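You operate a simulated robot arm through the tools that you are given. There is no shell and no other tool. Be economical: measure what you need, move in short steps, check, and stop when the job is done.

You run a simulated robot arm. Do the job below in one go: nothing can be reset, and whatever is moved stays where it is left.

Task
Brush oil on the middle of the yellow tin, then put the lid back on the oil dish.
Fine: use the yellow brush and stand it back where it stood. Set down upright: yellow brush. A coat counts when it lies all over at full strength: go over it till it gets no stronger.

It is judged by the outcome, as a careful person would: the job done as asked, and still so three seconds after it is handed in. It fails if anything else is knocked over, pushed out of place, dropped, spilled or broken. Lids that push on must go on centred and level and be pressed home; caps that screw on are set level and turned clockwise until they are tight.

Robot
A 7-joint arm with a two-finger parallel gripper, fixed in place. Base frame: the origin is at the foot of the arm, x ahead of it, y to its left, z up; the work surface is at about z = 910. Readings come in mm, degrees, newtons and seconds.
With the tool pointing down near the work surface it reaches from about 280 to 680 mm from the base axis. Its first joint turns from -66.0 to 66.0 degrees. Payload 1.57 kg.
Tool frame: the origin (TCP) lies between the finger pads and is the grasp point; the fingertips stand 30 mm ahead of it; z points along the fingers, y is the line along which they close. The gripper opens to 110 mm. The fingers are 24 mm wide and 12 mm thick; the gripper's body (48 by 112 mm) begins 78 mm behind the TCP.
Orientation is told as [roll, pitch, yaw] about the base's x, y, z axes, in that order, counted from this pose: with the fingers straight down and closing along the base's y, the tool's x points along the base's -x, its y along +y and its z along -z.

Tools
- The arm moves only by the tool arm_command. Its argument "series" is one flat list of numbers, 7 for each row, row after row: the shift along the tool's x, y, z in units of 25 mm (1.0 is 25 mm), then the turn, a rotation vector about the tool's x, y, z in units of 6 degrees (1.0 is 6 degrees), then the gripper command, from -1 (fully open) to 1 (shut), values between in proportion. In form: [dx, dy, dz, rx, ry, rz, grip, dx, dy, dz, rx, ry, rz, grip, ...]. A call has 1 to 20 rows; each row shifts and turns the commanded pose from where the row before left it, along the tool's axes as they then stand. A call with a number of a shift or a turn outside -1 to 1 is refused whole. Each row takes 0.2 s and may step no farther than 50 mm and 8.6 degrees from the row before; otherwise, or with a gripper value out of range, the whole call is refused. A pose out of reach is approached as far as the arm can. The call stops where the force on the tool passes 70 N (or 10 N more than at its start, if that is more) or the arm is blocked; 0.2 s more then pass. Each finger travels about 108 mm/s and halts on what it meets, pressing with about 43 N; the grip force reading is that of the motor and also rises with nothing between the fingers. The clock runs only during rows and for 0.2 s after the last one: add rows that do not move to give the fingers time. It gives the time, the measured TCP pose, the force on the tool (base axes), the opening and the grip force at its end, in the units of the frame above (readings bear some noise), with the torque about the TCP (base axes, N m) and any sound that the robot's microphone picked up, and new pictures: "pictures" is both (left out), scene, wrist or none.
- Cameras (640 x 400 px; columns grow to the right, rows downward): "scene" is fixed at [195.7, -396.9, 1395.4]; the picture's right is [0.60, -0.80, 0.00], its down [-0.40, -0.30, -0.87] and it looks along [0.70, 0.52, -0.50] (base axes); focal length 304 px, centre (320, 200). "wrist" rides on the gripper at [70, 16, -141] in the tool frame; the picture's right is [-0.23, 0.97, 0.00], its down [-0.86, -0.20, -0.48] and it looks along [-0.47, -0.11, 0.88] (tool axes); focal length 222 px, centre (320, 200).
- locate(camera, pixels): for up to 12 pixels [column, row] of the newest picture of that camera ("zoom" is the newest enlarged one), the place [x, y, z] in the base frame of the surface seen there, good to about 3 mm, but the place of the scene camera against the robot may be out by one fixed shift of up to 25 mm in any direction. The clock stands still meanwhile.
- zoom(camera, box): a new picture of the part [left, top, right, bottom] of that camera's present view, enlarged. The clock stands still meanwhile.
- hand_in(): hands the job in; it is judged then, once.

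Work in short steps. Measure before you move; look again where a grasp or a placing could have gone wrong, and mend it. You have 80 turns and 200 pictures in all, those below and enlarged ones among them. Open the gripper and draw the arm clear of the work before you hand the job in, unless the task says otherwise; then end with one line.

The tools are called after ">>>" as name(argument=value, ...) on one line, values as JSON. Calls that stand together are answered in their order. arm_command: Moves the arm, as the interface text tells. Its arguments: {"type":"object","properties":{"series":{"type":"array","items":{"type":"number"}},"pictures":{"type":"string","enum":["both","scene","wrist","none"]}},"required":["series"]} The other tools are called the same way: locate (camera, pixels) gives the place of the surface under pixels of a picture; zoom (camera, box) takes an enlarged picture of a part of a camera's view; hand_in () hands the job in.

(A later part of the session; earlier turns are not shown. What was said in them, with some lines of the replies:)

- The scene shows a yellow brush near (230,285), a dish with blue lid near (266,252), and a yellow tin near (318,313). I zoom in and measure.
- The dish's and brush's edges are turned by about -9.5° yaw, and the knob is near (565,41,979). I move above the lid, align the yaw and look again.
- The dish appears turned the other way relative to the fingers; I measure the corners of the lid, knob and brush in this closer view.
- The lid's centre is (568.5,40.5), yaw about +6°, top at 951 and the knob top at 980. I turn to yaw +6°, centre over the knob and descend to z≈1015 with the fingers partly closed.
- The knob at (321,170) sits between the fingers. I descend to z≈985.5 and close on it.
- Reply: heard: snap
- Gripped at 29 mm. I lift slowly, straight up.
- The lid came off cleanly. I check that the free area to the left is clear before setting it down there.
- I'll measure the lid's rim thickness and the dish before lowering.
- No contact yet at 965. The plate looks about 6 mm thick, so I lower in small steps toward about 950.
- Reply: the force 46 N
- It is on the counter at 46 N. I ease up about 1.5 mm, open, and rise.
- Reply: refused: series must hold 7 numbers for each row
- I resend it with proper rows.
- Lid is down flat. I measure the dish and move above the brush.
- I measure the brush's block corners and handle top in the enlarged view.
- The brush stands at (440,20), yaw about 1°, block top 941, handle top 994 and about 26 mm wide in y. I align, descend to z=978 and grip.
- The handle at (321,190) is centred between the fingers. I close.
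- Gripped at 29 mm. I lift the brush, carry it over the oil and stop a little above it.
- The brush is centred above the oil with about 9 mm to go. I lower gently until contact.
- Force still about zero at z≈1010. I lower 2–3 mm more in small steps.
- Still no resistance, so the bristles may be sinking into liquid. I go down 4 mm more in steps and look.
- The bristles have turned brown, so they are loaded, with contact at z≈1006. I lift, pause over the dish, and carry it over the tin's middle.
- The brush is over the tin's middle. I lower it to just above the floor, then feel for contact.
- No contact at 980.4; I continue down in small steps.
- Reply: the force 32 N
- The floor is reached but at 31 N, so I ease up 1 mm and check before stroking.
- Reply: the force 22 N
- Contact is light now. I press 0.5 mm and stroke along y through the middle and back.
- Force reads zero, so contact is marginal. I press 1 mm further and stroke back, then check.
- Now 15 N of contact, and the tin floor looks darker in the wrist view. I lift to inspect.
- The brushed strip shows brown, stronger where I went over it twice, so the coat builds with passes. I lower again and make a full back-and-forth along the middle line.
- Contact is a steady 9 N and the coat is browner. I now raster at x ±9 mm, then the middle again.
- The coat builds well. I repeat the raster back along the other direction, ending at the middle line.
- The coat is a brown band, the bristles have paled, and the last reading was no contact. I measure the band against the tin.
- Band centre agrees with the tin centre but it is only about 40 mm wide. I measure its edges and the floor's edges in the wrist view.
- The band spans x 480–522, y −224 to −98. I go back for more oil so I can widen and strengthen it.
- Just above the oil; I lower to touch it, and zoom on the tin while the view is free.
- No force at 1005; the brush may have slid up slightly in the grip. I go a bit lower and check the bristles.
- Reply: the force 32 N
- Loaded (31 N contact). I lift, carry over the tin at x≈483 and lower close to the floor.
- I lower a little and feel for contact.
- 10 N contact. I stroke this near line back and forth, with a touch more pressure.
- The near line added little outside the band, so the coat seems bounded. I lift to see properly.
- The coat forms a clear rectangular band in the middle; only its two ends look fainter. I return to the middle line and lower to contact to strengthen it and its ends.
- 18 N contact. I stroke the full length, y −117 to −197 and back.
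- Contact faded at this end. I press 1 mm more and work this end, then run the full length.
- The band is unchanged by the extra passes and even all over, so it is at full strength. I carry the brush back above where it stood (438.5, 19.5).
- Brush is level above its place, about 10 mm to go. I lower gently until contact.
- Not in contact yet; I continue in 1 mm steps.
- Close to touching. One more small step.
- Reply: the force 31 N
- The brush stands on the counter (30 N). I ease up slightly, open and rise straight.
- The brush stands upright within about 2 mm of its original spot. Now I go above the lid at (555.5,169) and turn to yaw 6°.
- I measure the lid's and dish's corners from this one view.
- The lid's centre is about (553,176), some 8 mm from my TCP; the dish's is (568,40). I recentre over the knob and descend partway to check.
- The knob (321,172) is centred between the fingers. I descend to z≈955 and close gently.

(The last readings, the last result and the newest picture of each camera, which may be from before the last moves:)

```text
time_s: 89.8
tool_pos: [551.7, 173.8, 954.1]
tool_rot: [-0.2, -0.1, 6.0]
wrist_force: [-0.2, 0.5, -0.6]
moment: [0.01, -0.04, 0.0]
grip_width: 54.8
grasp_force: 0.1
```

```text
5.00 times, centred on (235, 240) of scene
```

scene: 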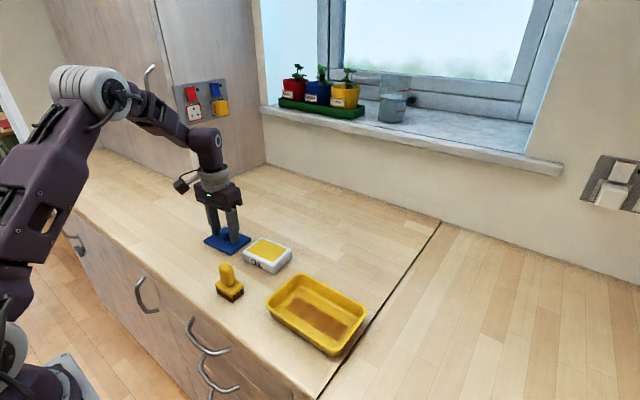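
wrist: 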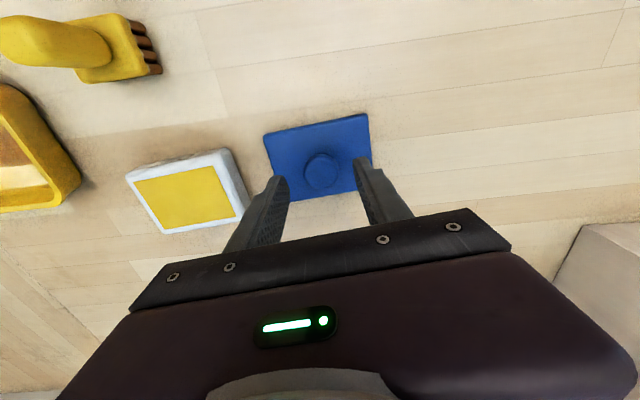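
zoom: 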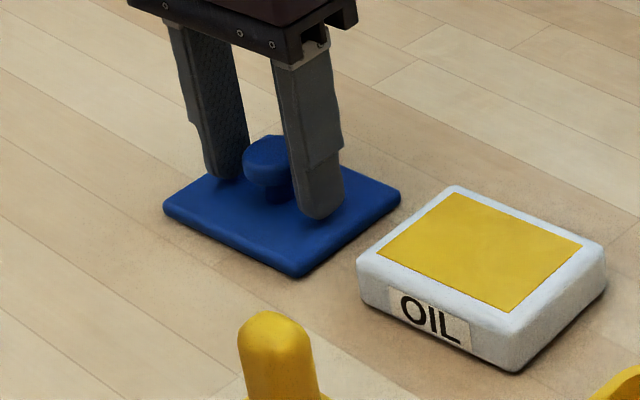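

Well placed around the knob. I close slowly, then lift a little.

>>> arm_command(series=[0, 0, 0, 0, 0, 0, 0.2, 0, 0, 0, 0, 0, 0, 0.4, 0, 0, 0, 0, 0, 0, 0.5, 0, 0, 0, 0, 0, 0, 1, 0, 0, 0, 0, 0, 0, 1, 0, 0, 0, 0, 0, 0, 1], pictures="none")

>>> arm_command(series=[0, 0, -0.4, 0, 0, 0, 1, 0, 0, -0.8, 0, 0, 0, 1, 0, 0, -0.9, 0, 0, 0, 1, 0, 0, -0.9, 0, 0, 0, 1, 0, 0, 0, 0, 0, 0, 1])

>>> zoom(camera="wrist", box=[130, 90, 400, 230])

```text
time_s: 91.2
tool_pos: [551.5, 173.5, 955.7]
tool_rot: [-0.2, -0.1, 6.0]
wrist_force: [0.2, 0.0, 0.6]
moment: [-0.01, -0.02, 0.01]
grip_width: 28.7
grasp_force: 38.7
```

```text
time_s: 92.4
tool_pos: [553.6, 176.7, 1031.7]
tool_rot: [-0.2, 0.1, 6.0]
wrist_force: [0.5, 0.3, -1.7]
moment: [-0.03, 0.03, -0.01]
grip_width: 28.9
grasp_force: 38.9
```

scene: 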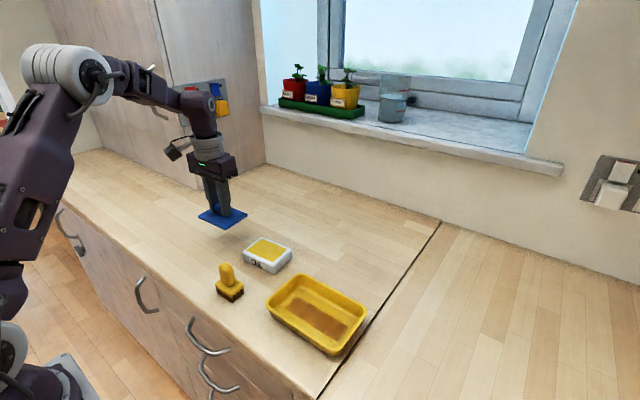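
wrist: 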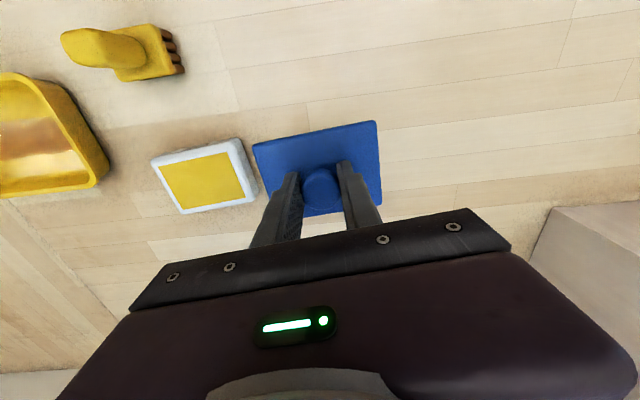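

```text
2.37 times, centred on (265, 160) of wrist
```

zoom: 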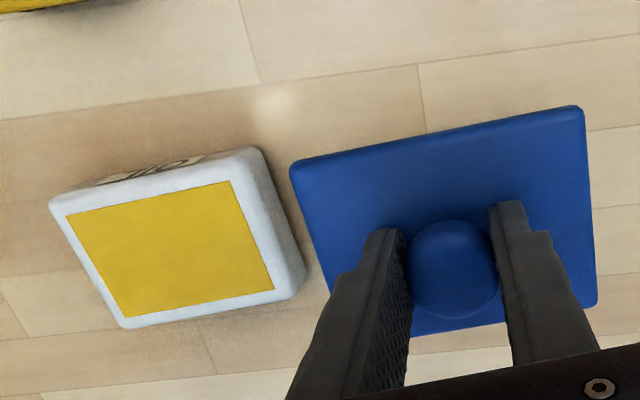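

Lid is held level. I measure lid and oil corners in this single view to get the exact offset.

>>> locate(camera="zoom", pixels=[[296, 164], [578, 111], [592, 302], [70, 217], [227, 183], [271, 288], [126, 315], [60, 205], [255, 152], [125, 322], [334, 284]])

>>> locate(camera="zoom", pixels=[[296, 168], [576, 115], [590, 298], [72, 219], [225, 185], [268, 286], [128, 312]])

```text
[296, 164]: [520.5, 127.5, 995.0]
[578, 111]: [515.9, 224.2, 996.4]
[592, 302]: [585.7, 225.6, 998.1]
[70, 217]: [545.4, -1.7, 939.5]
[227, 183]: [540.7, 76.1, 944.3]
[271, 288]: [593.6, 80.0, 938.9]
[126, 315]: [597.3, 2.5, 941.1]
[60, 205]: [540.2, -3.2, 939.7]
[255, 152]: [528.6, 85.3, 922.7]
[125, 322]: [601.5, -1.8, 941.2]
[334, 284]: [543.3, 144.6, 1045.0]
```

```text
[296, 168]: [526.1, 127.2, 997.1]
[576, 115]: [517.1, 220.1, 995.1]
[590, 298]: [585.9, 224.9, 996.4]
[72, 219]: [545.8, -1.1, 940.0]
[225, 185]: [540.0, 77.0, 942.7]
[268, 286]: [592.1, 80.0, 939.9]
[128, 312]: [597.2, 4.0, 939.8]
```

The lid-to-dish displacement is about (14.4, −135.5). I move over the dish and lower to z≈1002, still clear, to check alignment.

>>> arm_command(series=[-0.001, -0.6815, 0, 0, 0, 0, 1, -0.001, -0.6815, 0, 0, 0, 0, 1, -0.001, -0.6815, 0, 0, 0, 0, 1, -0.001, -0.6815, 0, 0, 0, 0, 1, -0.001, -0.6815, 0, 0, 0, 0, 1, -0.001, -0.6815, 0, 0, 0, 0, 1, -0.001, -0.6815, 0, 0, 0, 0, 1, -0.001, -0.6815, 0, 0, 0, 0, 1, 0, 0, 0.6, 0, 0, 0, 1, 0, 0, 0.6, 0, 0, 0, 1, 0, 0, 0, 0, 0, 0, 1])

>>> zoom(camera="wrist", box=[230, 90, 410, 220])

>>> zoom(camera="scene", box=[225, 210, 305, 280])

```text
time_s: 94.8
tool_pos: [566.8, 40.9, 998.7]
tool_rot: [-0.2, -0.1, 5.9]
wrist_force: [-0.2, 0.3, -0.8]
moment: [0.01, 0.0, -0.03]
grip_width: 29.0
grasp_force: 38.8
```

scene: 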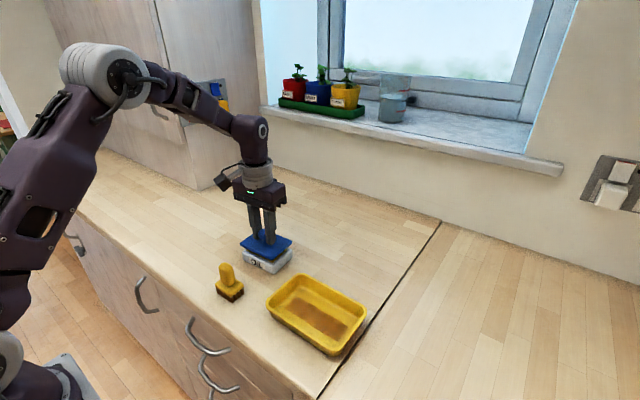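
wrist: 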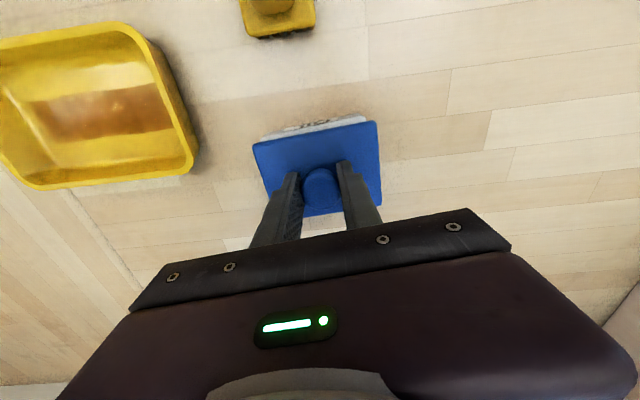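

```text
3.08 times, centred on (320, 155) of wrist
```

zoom: 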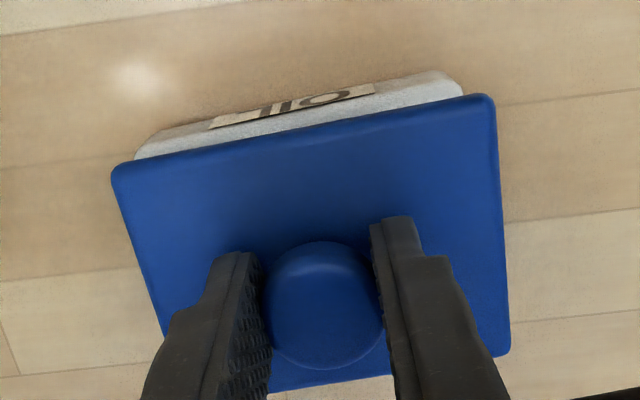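

```text
5.71 times, centred on (265, 245) of scene
```

zoom: 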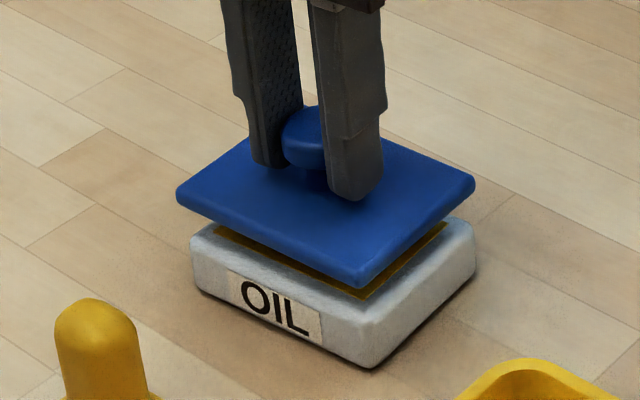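

Nearly aligned. I measure the lid's corners here against the original lid centre (568.3, 40.5).

>>> locate(camera="wrist", pixels=[[254.5, 143], [375.5, 122.5], [379.5, 200], [257, 146], [373, 126], [377, 197], [262, 170], [381, 160], [310, 132]])

```text
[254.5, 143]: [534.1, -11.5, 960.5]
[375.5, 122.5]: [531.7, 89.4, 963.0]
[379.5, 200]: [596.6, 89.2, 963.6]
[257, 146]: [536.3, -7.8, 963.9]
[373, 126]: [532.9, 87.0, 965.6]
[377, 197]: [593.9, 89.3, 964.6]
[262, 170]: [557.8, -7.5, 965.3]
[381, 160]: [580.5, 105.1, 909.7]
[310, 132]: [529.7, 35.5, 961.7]
```

The lid needs about −1.2 mm in y and +0.7 mm in x. I adjust and lower until it meets the dish.

>>> arm_command(series=[-0.023, -0.05, 0, 0, 0, 0, 1, 0, 0, 0.2, 0, 0, 0, 1, 0, 0, 0.16, 0, 0, 0, 1, 0, 0, 0.06, 0, 0, 0, 1, 0, 0, 0, 0, 0, 0, 1], pictures="none")

>>> zoom(camera="scene", box=[225, 210, 305, 280])

>>> zoom(camera="wrist", box=[230, 90, 410, 220])

```text
time_s: 96.0
tool_pos: [565.5, 38.7, 988.8]
tool_rot: [-0.2, 0.0, 6.0]
wrist_force: [1.1, 0.9, -0.3]
moment: [-0.01, 0.0, 0.0]
grip_width: 28.6
grasp_force: 38.5
```

```text
5.71 times, centred on (265, 245) of scene
```

zoom: 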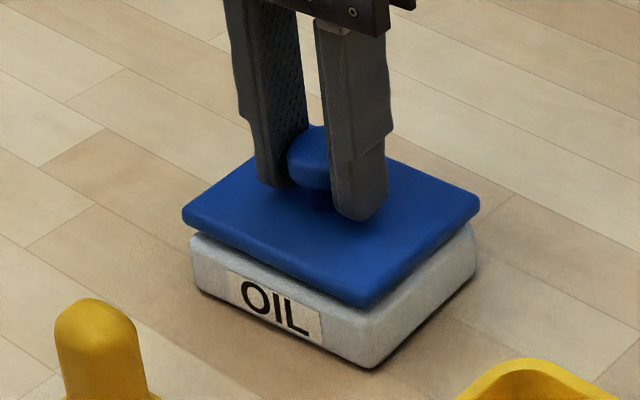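

```text
3.08 times, centred on (320, 155) of wrist
```

zoom: 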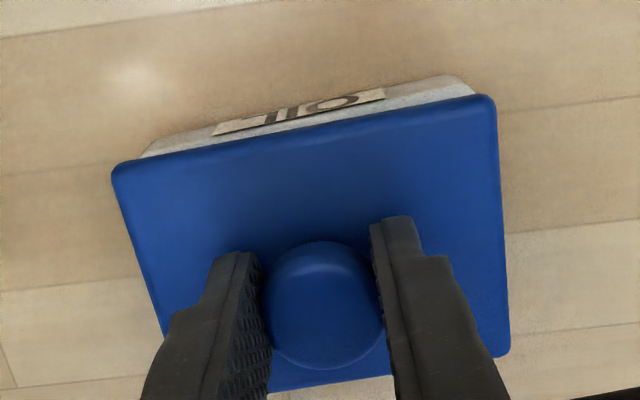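

Overhang looks even on all sides. I press it down in small steps.

>>> arm_command(series=[0, 0, 0.06, 0, 0, 0, 1, 0, 0, 0.05, 0, 0, 0, 1, 0, 0, 0.04, 0, 0, 0, 1, 0, 0, 0, 0, 0, 0, 1], pictures="none")

>>> zoom(camera="scene", box=[225, 210, 305, 280])

```text
time_s: 97.0
tool_pos: [567.1, 38.8, 985.9]
tool_rot: [-0.2, -0.1, 6.1]
wrist_force: [0.1, -0.2, -0.2]
moment: [0.03, 0.01, -0.03]
grip_width: 28.9
grasp_force: 38.5
```

```text
5.71 times, centred on (265, 245) of scene
```

zoom: 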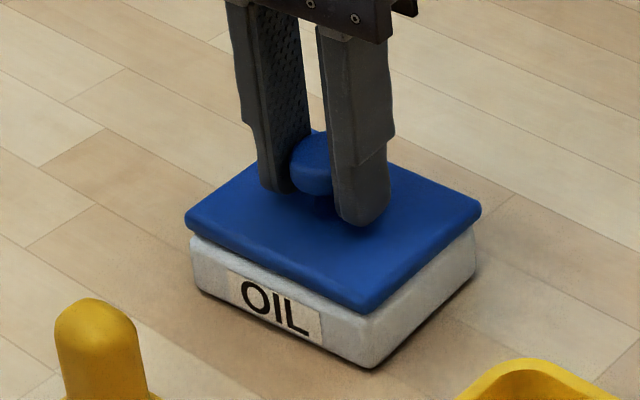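

Still no contact at about 986. I take the same enlarged view as at the very start, to compare lid position directly.

>>> zoom(camera="scene", box=[200, 220, 380, 360])

```text
2.86 times, centred on (290, 290) of scene
```

zoom: 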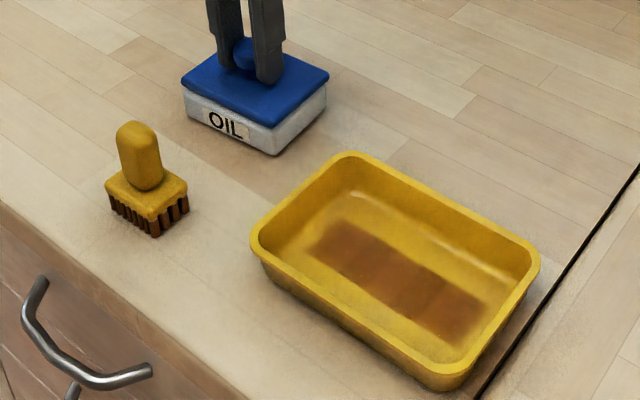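

The lid sits about 2 mm too far toward −y compared with the start (TCP y agrees: 38.7 vs 40). I shift +1.4 mm in y and continue down.

>>> arm_command(series=[-0.012, 0.056, 0, 0, 0, 0, 1, 0, 0, 0.04, 0, 0, 0, 1, 0, 0, 0, 0, 0, 0, 1], pictures="none")

>>> zoom(camera="scene", box=[200, 220, 380, 360])

```text
time_s: 97.8
tool_pos: [566.5, 39.5, 985.3]
tool_rot: [-0.2, -0.1, 5.9]
wrist_force: [0.2, 0.8, 0.1]
moment: [-0.03, 0.0, 0.01]
grip_width: 29.0
grasp_force: 38.6
```

```text
2.86 times, centred on (290, 290) of scene
```

zoom: 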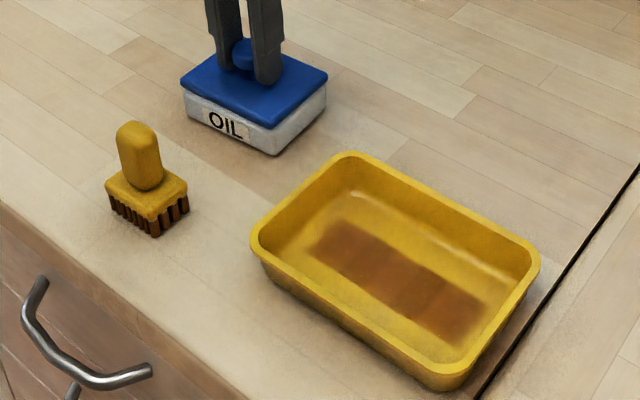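

Now it matches the starting view (left 180, right 327). I press down.

>>> arm_command(series=[0, 0, 0.05, 0, 0, 0, 1, 0, 0, 0.04, 0, 0, 0, 1, 0, 0, 0, 0, 0, 0, 1], pictures="none")

```text
time_s: 98.6
tool_pos: [566.4, 40.4, 985.3]
tool_rot: [-0.2, -0.1, 6.0]
wrist_force: [-13.6, -4.3, 39.2]
moment: [-0.07, 0.23, 0.05]
grip_width: 29.1
grasp_force: 39.1
heard: snap
```

I heard a snap at 39 N. I press a touch more to make sure it is home and look.

>>> arm_command(series=[0, 0, 0.03, 0, 0, 0, 1, 0, 0, 0, 0, 0, 0, 1], pictures="none")

>>> zoom(camera="scene", box=[225, 210, 305, 280])

```text
time_s: 99.2
tool_pos: [567.2, 38.9, 982.8]
tool_rot: [-0.1, -0.2, 5.9]
wrist_force: [-9.9, -7.2, 43.4]
moment: [-0.13, -0.03, 0.02]
grip_width: 28.8
grasp_force: 38.8
```

```text
5.71 times, centred on (265, 245) of scene
```

zoom: 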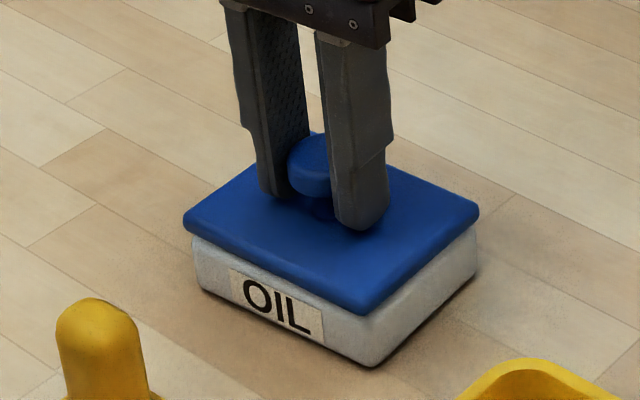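

The lid is seated and centred. I ease up, open and rise.

>>> arm_command(series=[0, 0, -0.08, 0, 0, 0, 1, 0, 0, 0, 0, 0, 0, 0.4, 0, 0, 0, 0, 0, 0, 0.2, 0, 0, 0, 0, 0, 0, 0, 0, 0, 0, 0, 0, 0, 0, 0, 0, -0.4, 0, 0, 0, 0, 0, 0, -0.9, 0, 0, 0, 0, 0, 0, -0.9, 0, 0, 0, 0, 0, 0, -0.9, 0, 0, 0, 0, 0, 0, -0.9, 0, 0, 0, 0, 0, 0, -0.9, 0, 0, 0, 0])

>>> zoom(camera="scene", box=[200, 220, 380, 360])

>>> zoom(camera="wrist", box=[220, 80, 420, 210])

```text
time_s: 101.6
tool_pos: [567.3, 41.0, 1105.9]
tool_rot: [-0.2, 0.0, 6.0]
wrist_force: [-0.1, 0.1, -0.1]
moment: [-0.04, 0.01, -0.05]
grip_width: 54.9
grasp_force: 0.2
```

scene: 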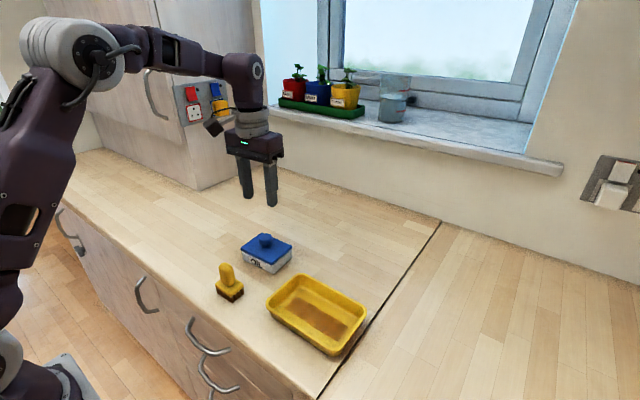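
wrist: 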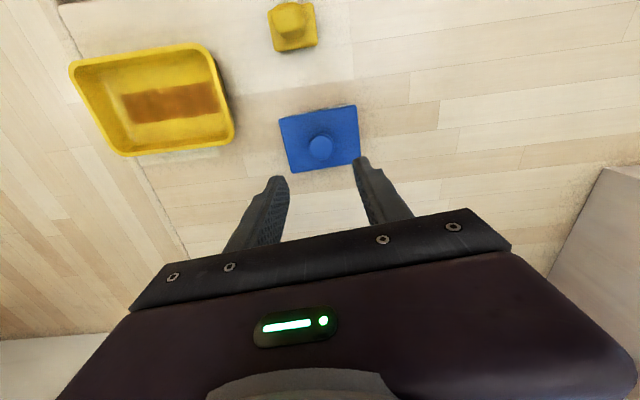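

```text
2.86 times, centred on (290, 290) of scene
```

zoom: 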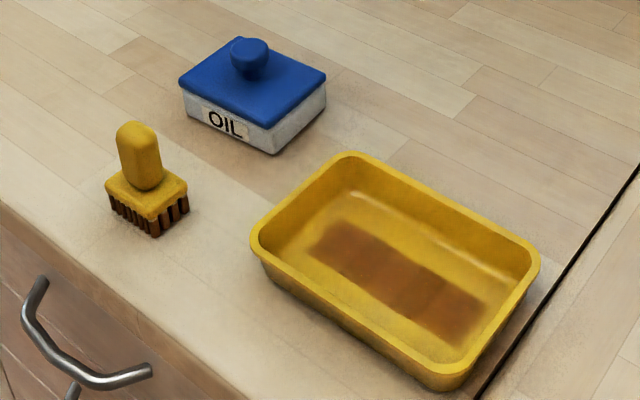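

```text
3.08 times, centred on (320, 145) of wrist
```

zoom: 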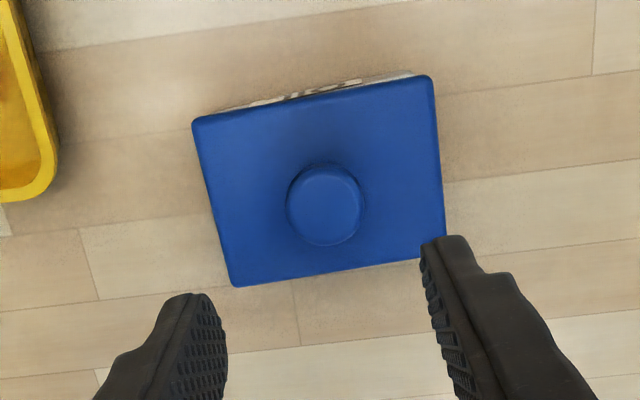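

It matches the starting view. I check the lid's height and level at its corners (originally about 951) while opening the gripper fully and rising.

>>> locate(camera="wrist", pixels=[[283, 121], [354, 108], [358, 155], [294, 169], [320, 146], [288, 145], [345, 135]])

>>> arm_command(series=[0, 0, -0.9, 0, 0, 0, -0.5, 0, 0, -0.9, 0, 0, 0, -1, 0, 0, -0.9, 0, 0, 0, -1, 0, 0, 0, 0, 0, 0, -1], pictures="scene")

```text
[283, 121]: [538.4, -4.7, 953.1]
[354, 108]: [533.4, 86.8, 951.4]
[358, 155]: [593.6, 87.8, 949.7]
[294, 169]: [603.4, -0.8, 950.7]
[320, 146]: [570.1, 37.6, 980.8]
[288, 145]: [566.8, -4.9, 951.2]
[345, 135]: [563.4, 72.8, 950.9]
```

```text
time_s: 102.6
tool_pos: [568.8, 40.6, 1175.1]
tool_rot: [-0.2, 0.0, 6.0]
wrist_force: [0.6, 0.5, 1.1]
moment: [-0.01, 0.02, -0.01]
grip_width: 109.9
grasp_force: 0.0
```

scene: 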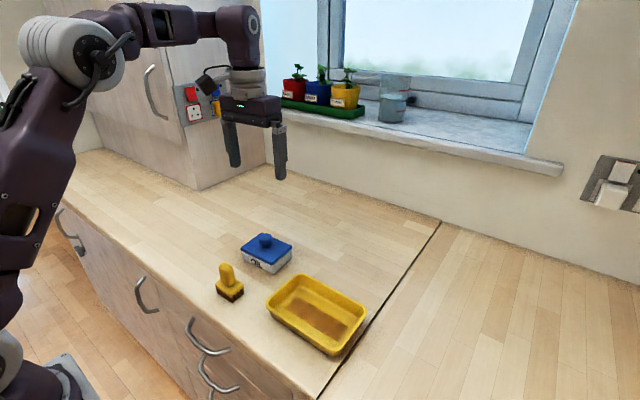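

The lid is level at 951 as it was at the start, the brush stands upright in its place, and the coat is even. The gripper is open and clear, so I hand in.

>>> hand_in()

```text
The job is handed in.
```

I oiled the middle of the yellow tin until extra strokes made no difference, stood the yellow brush upright within about 2 mm of where it was, and pressed the lid back on the oil dish (it snapped and sits level).
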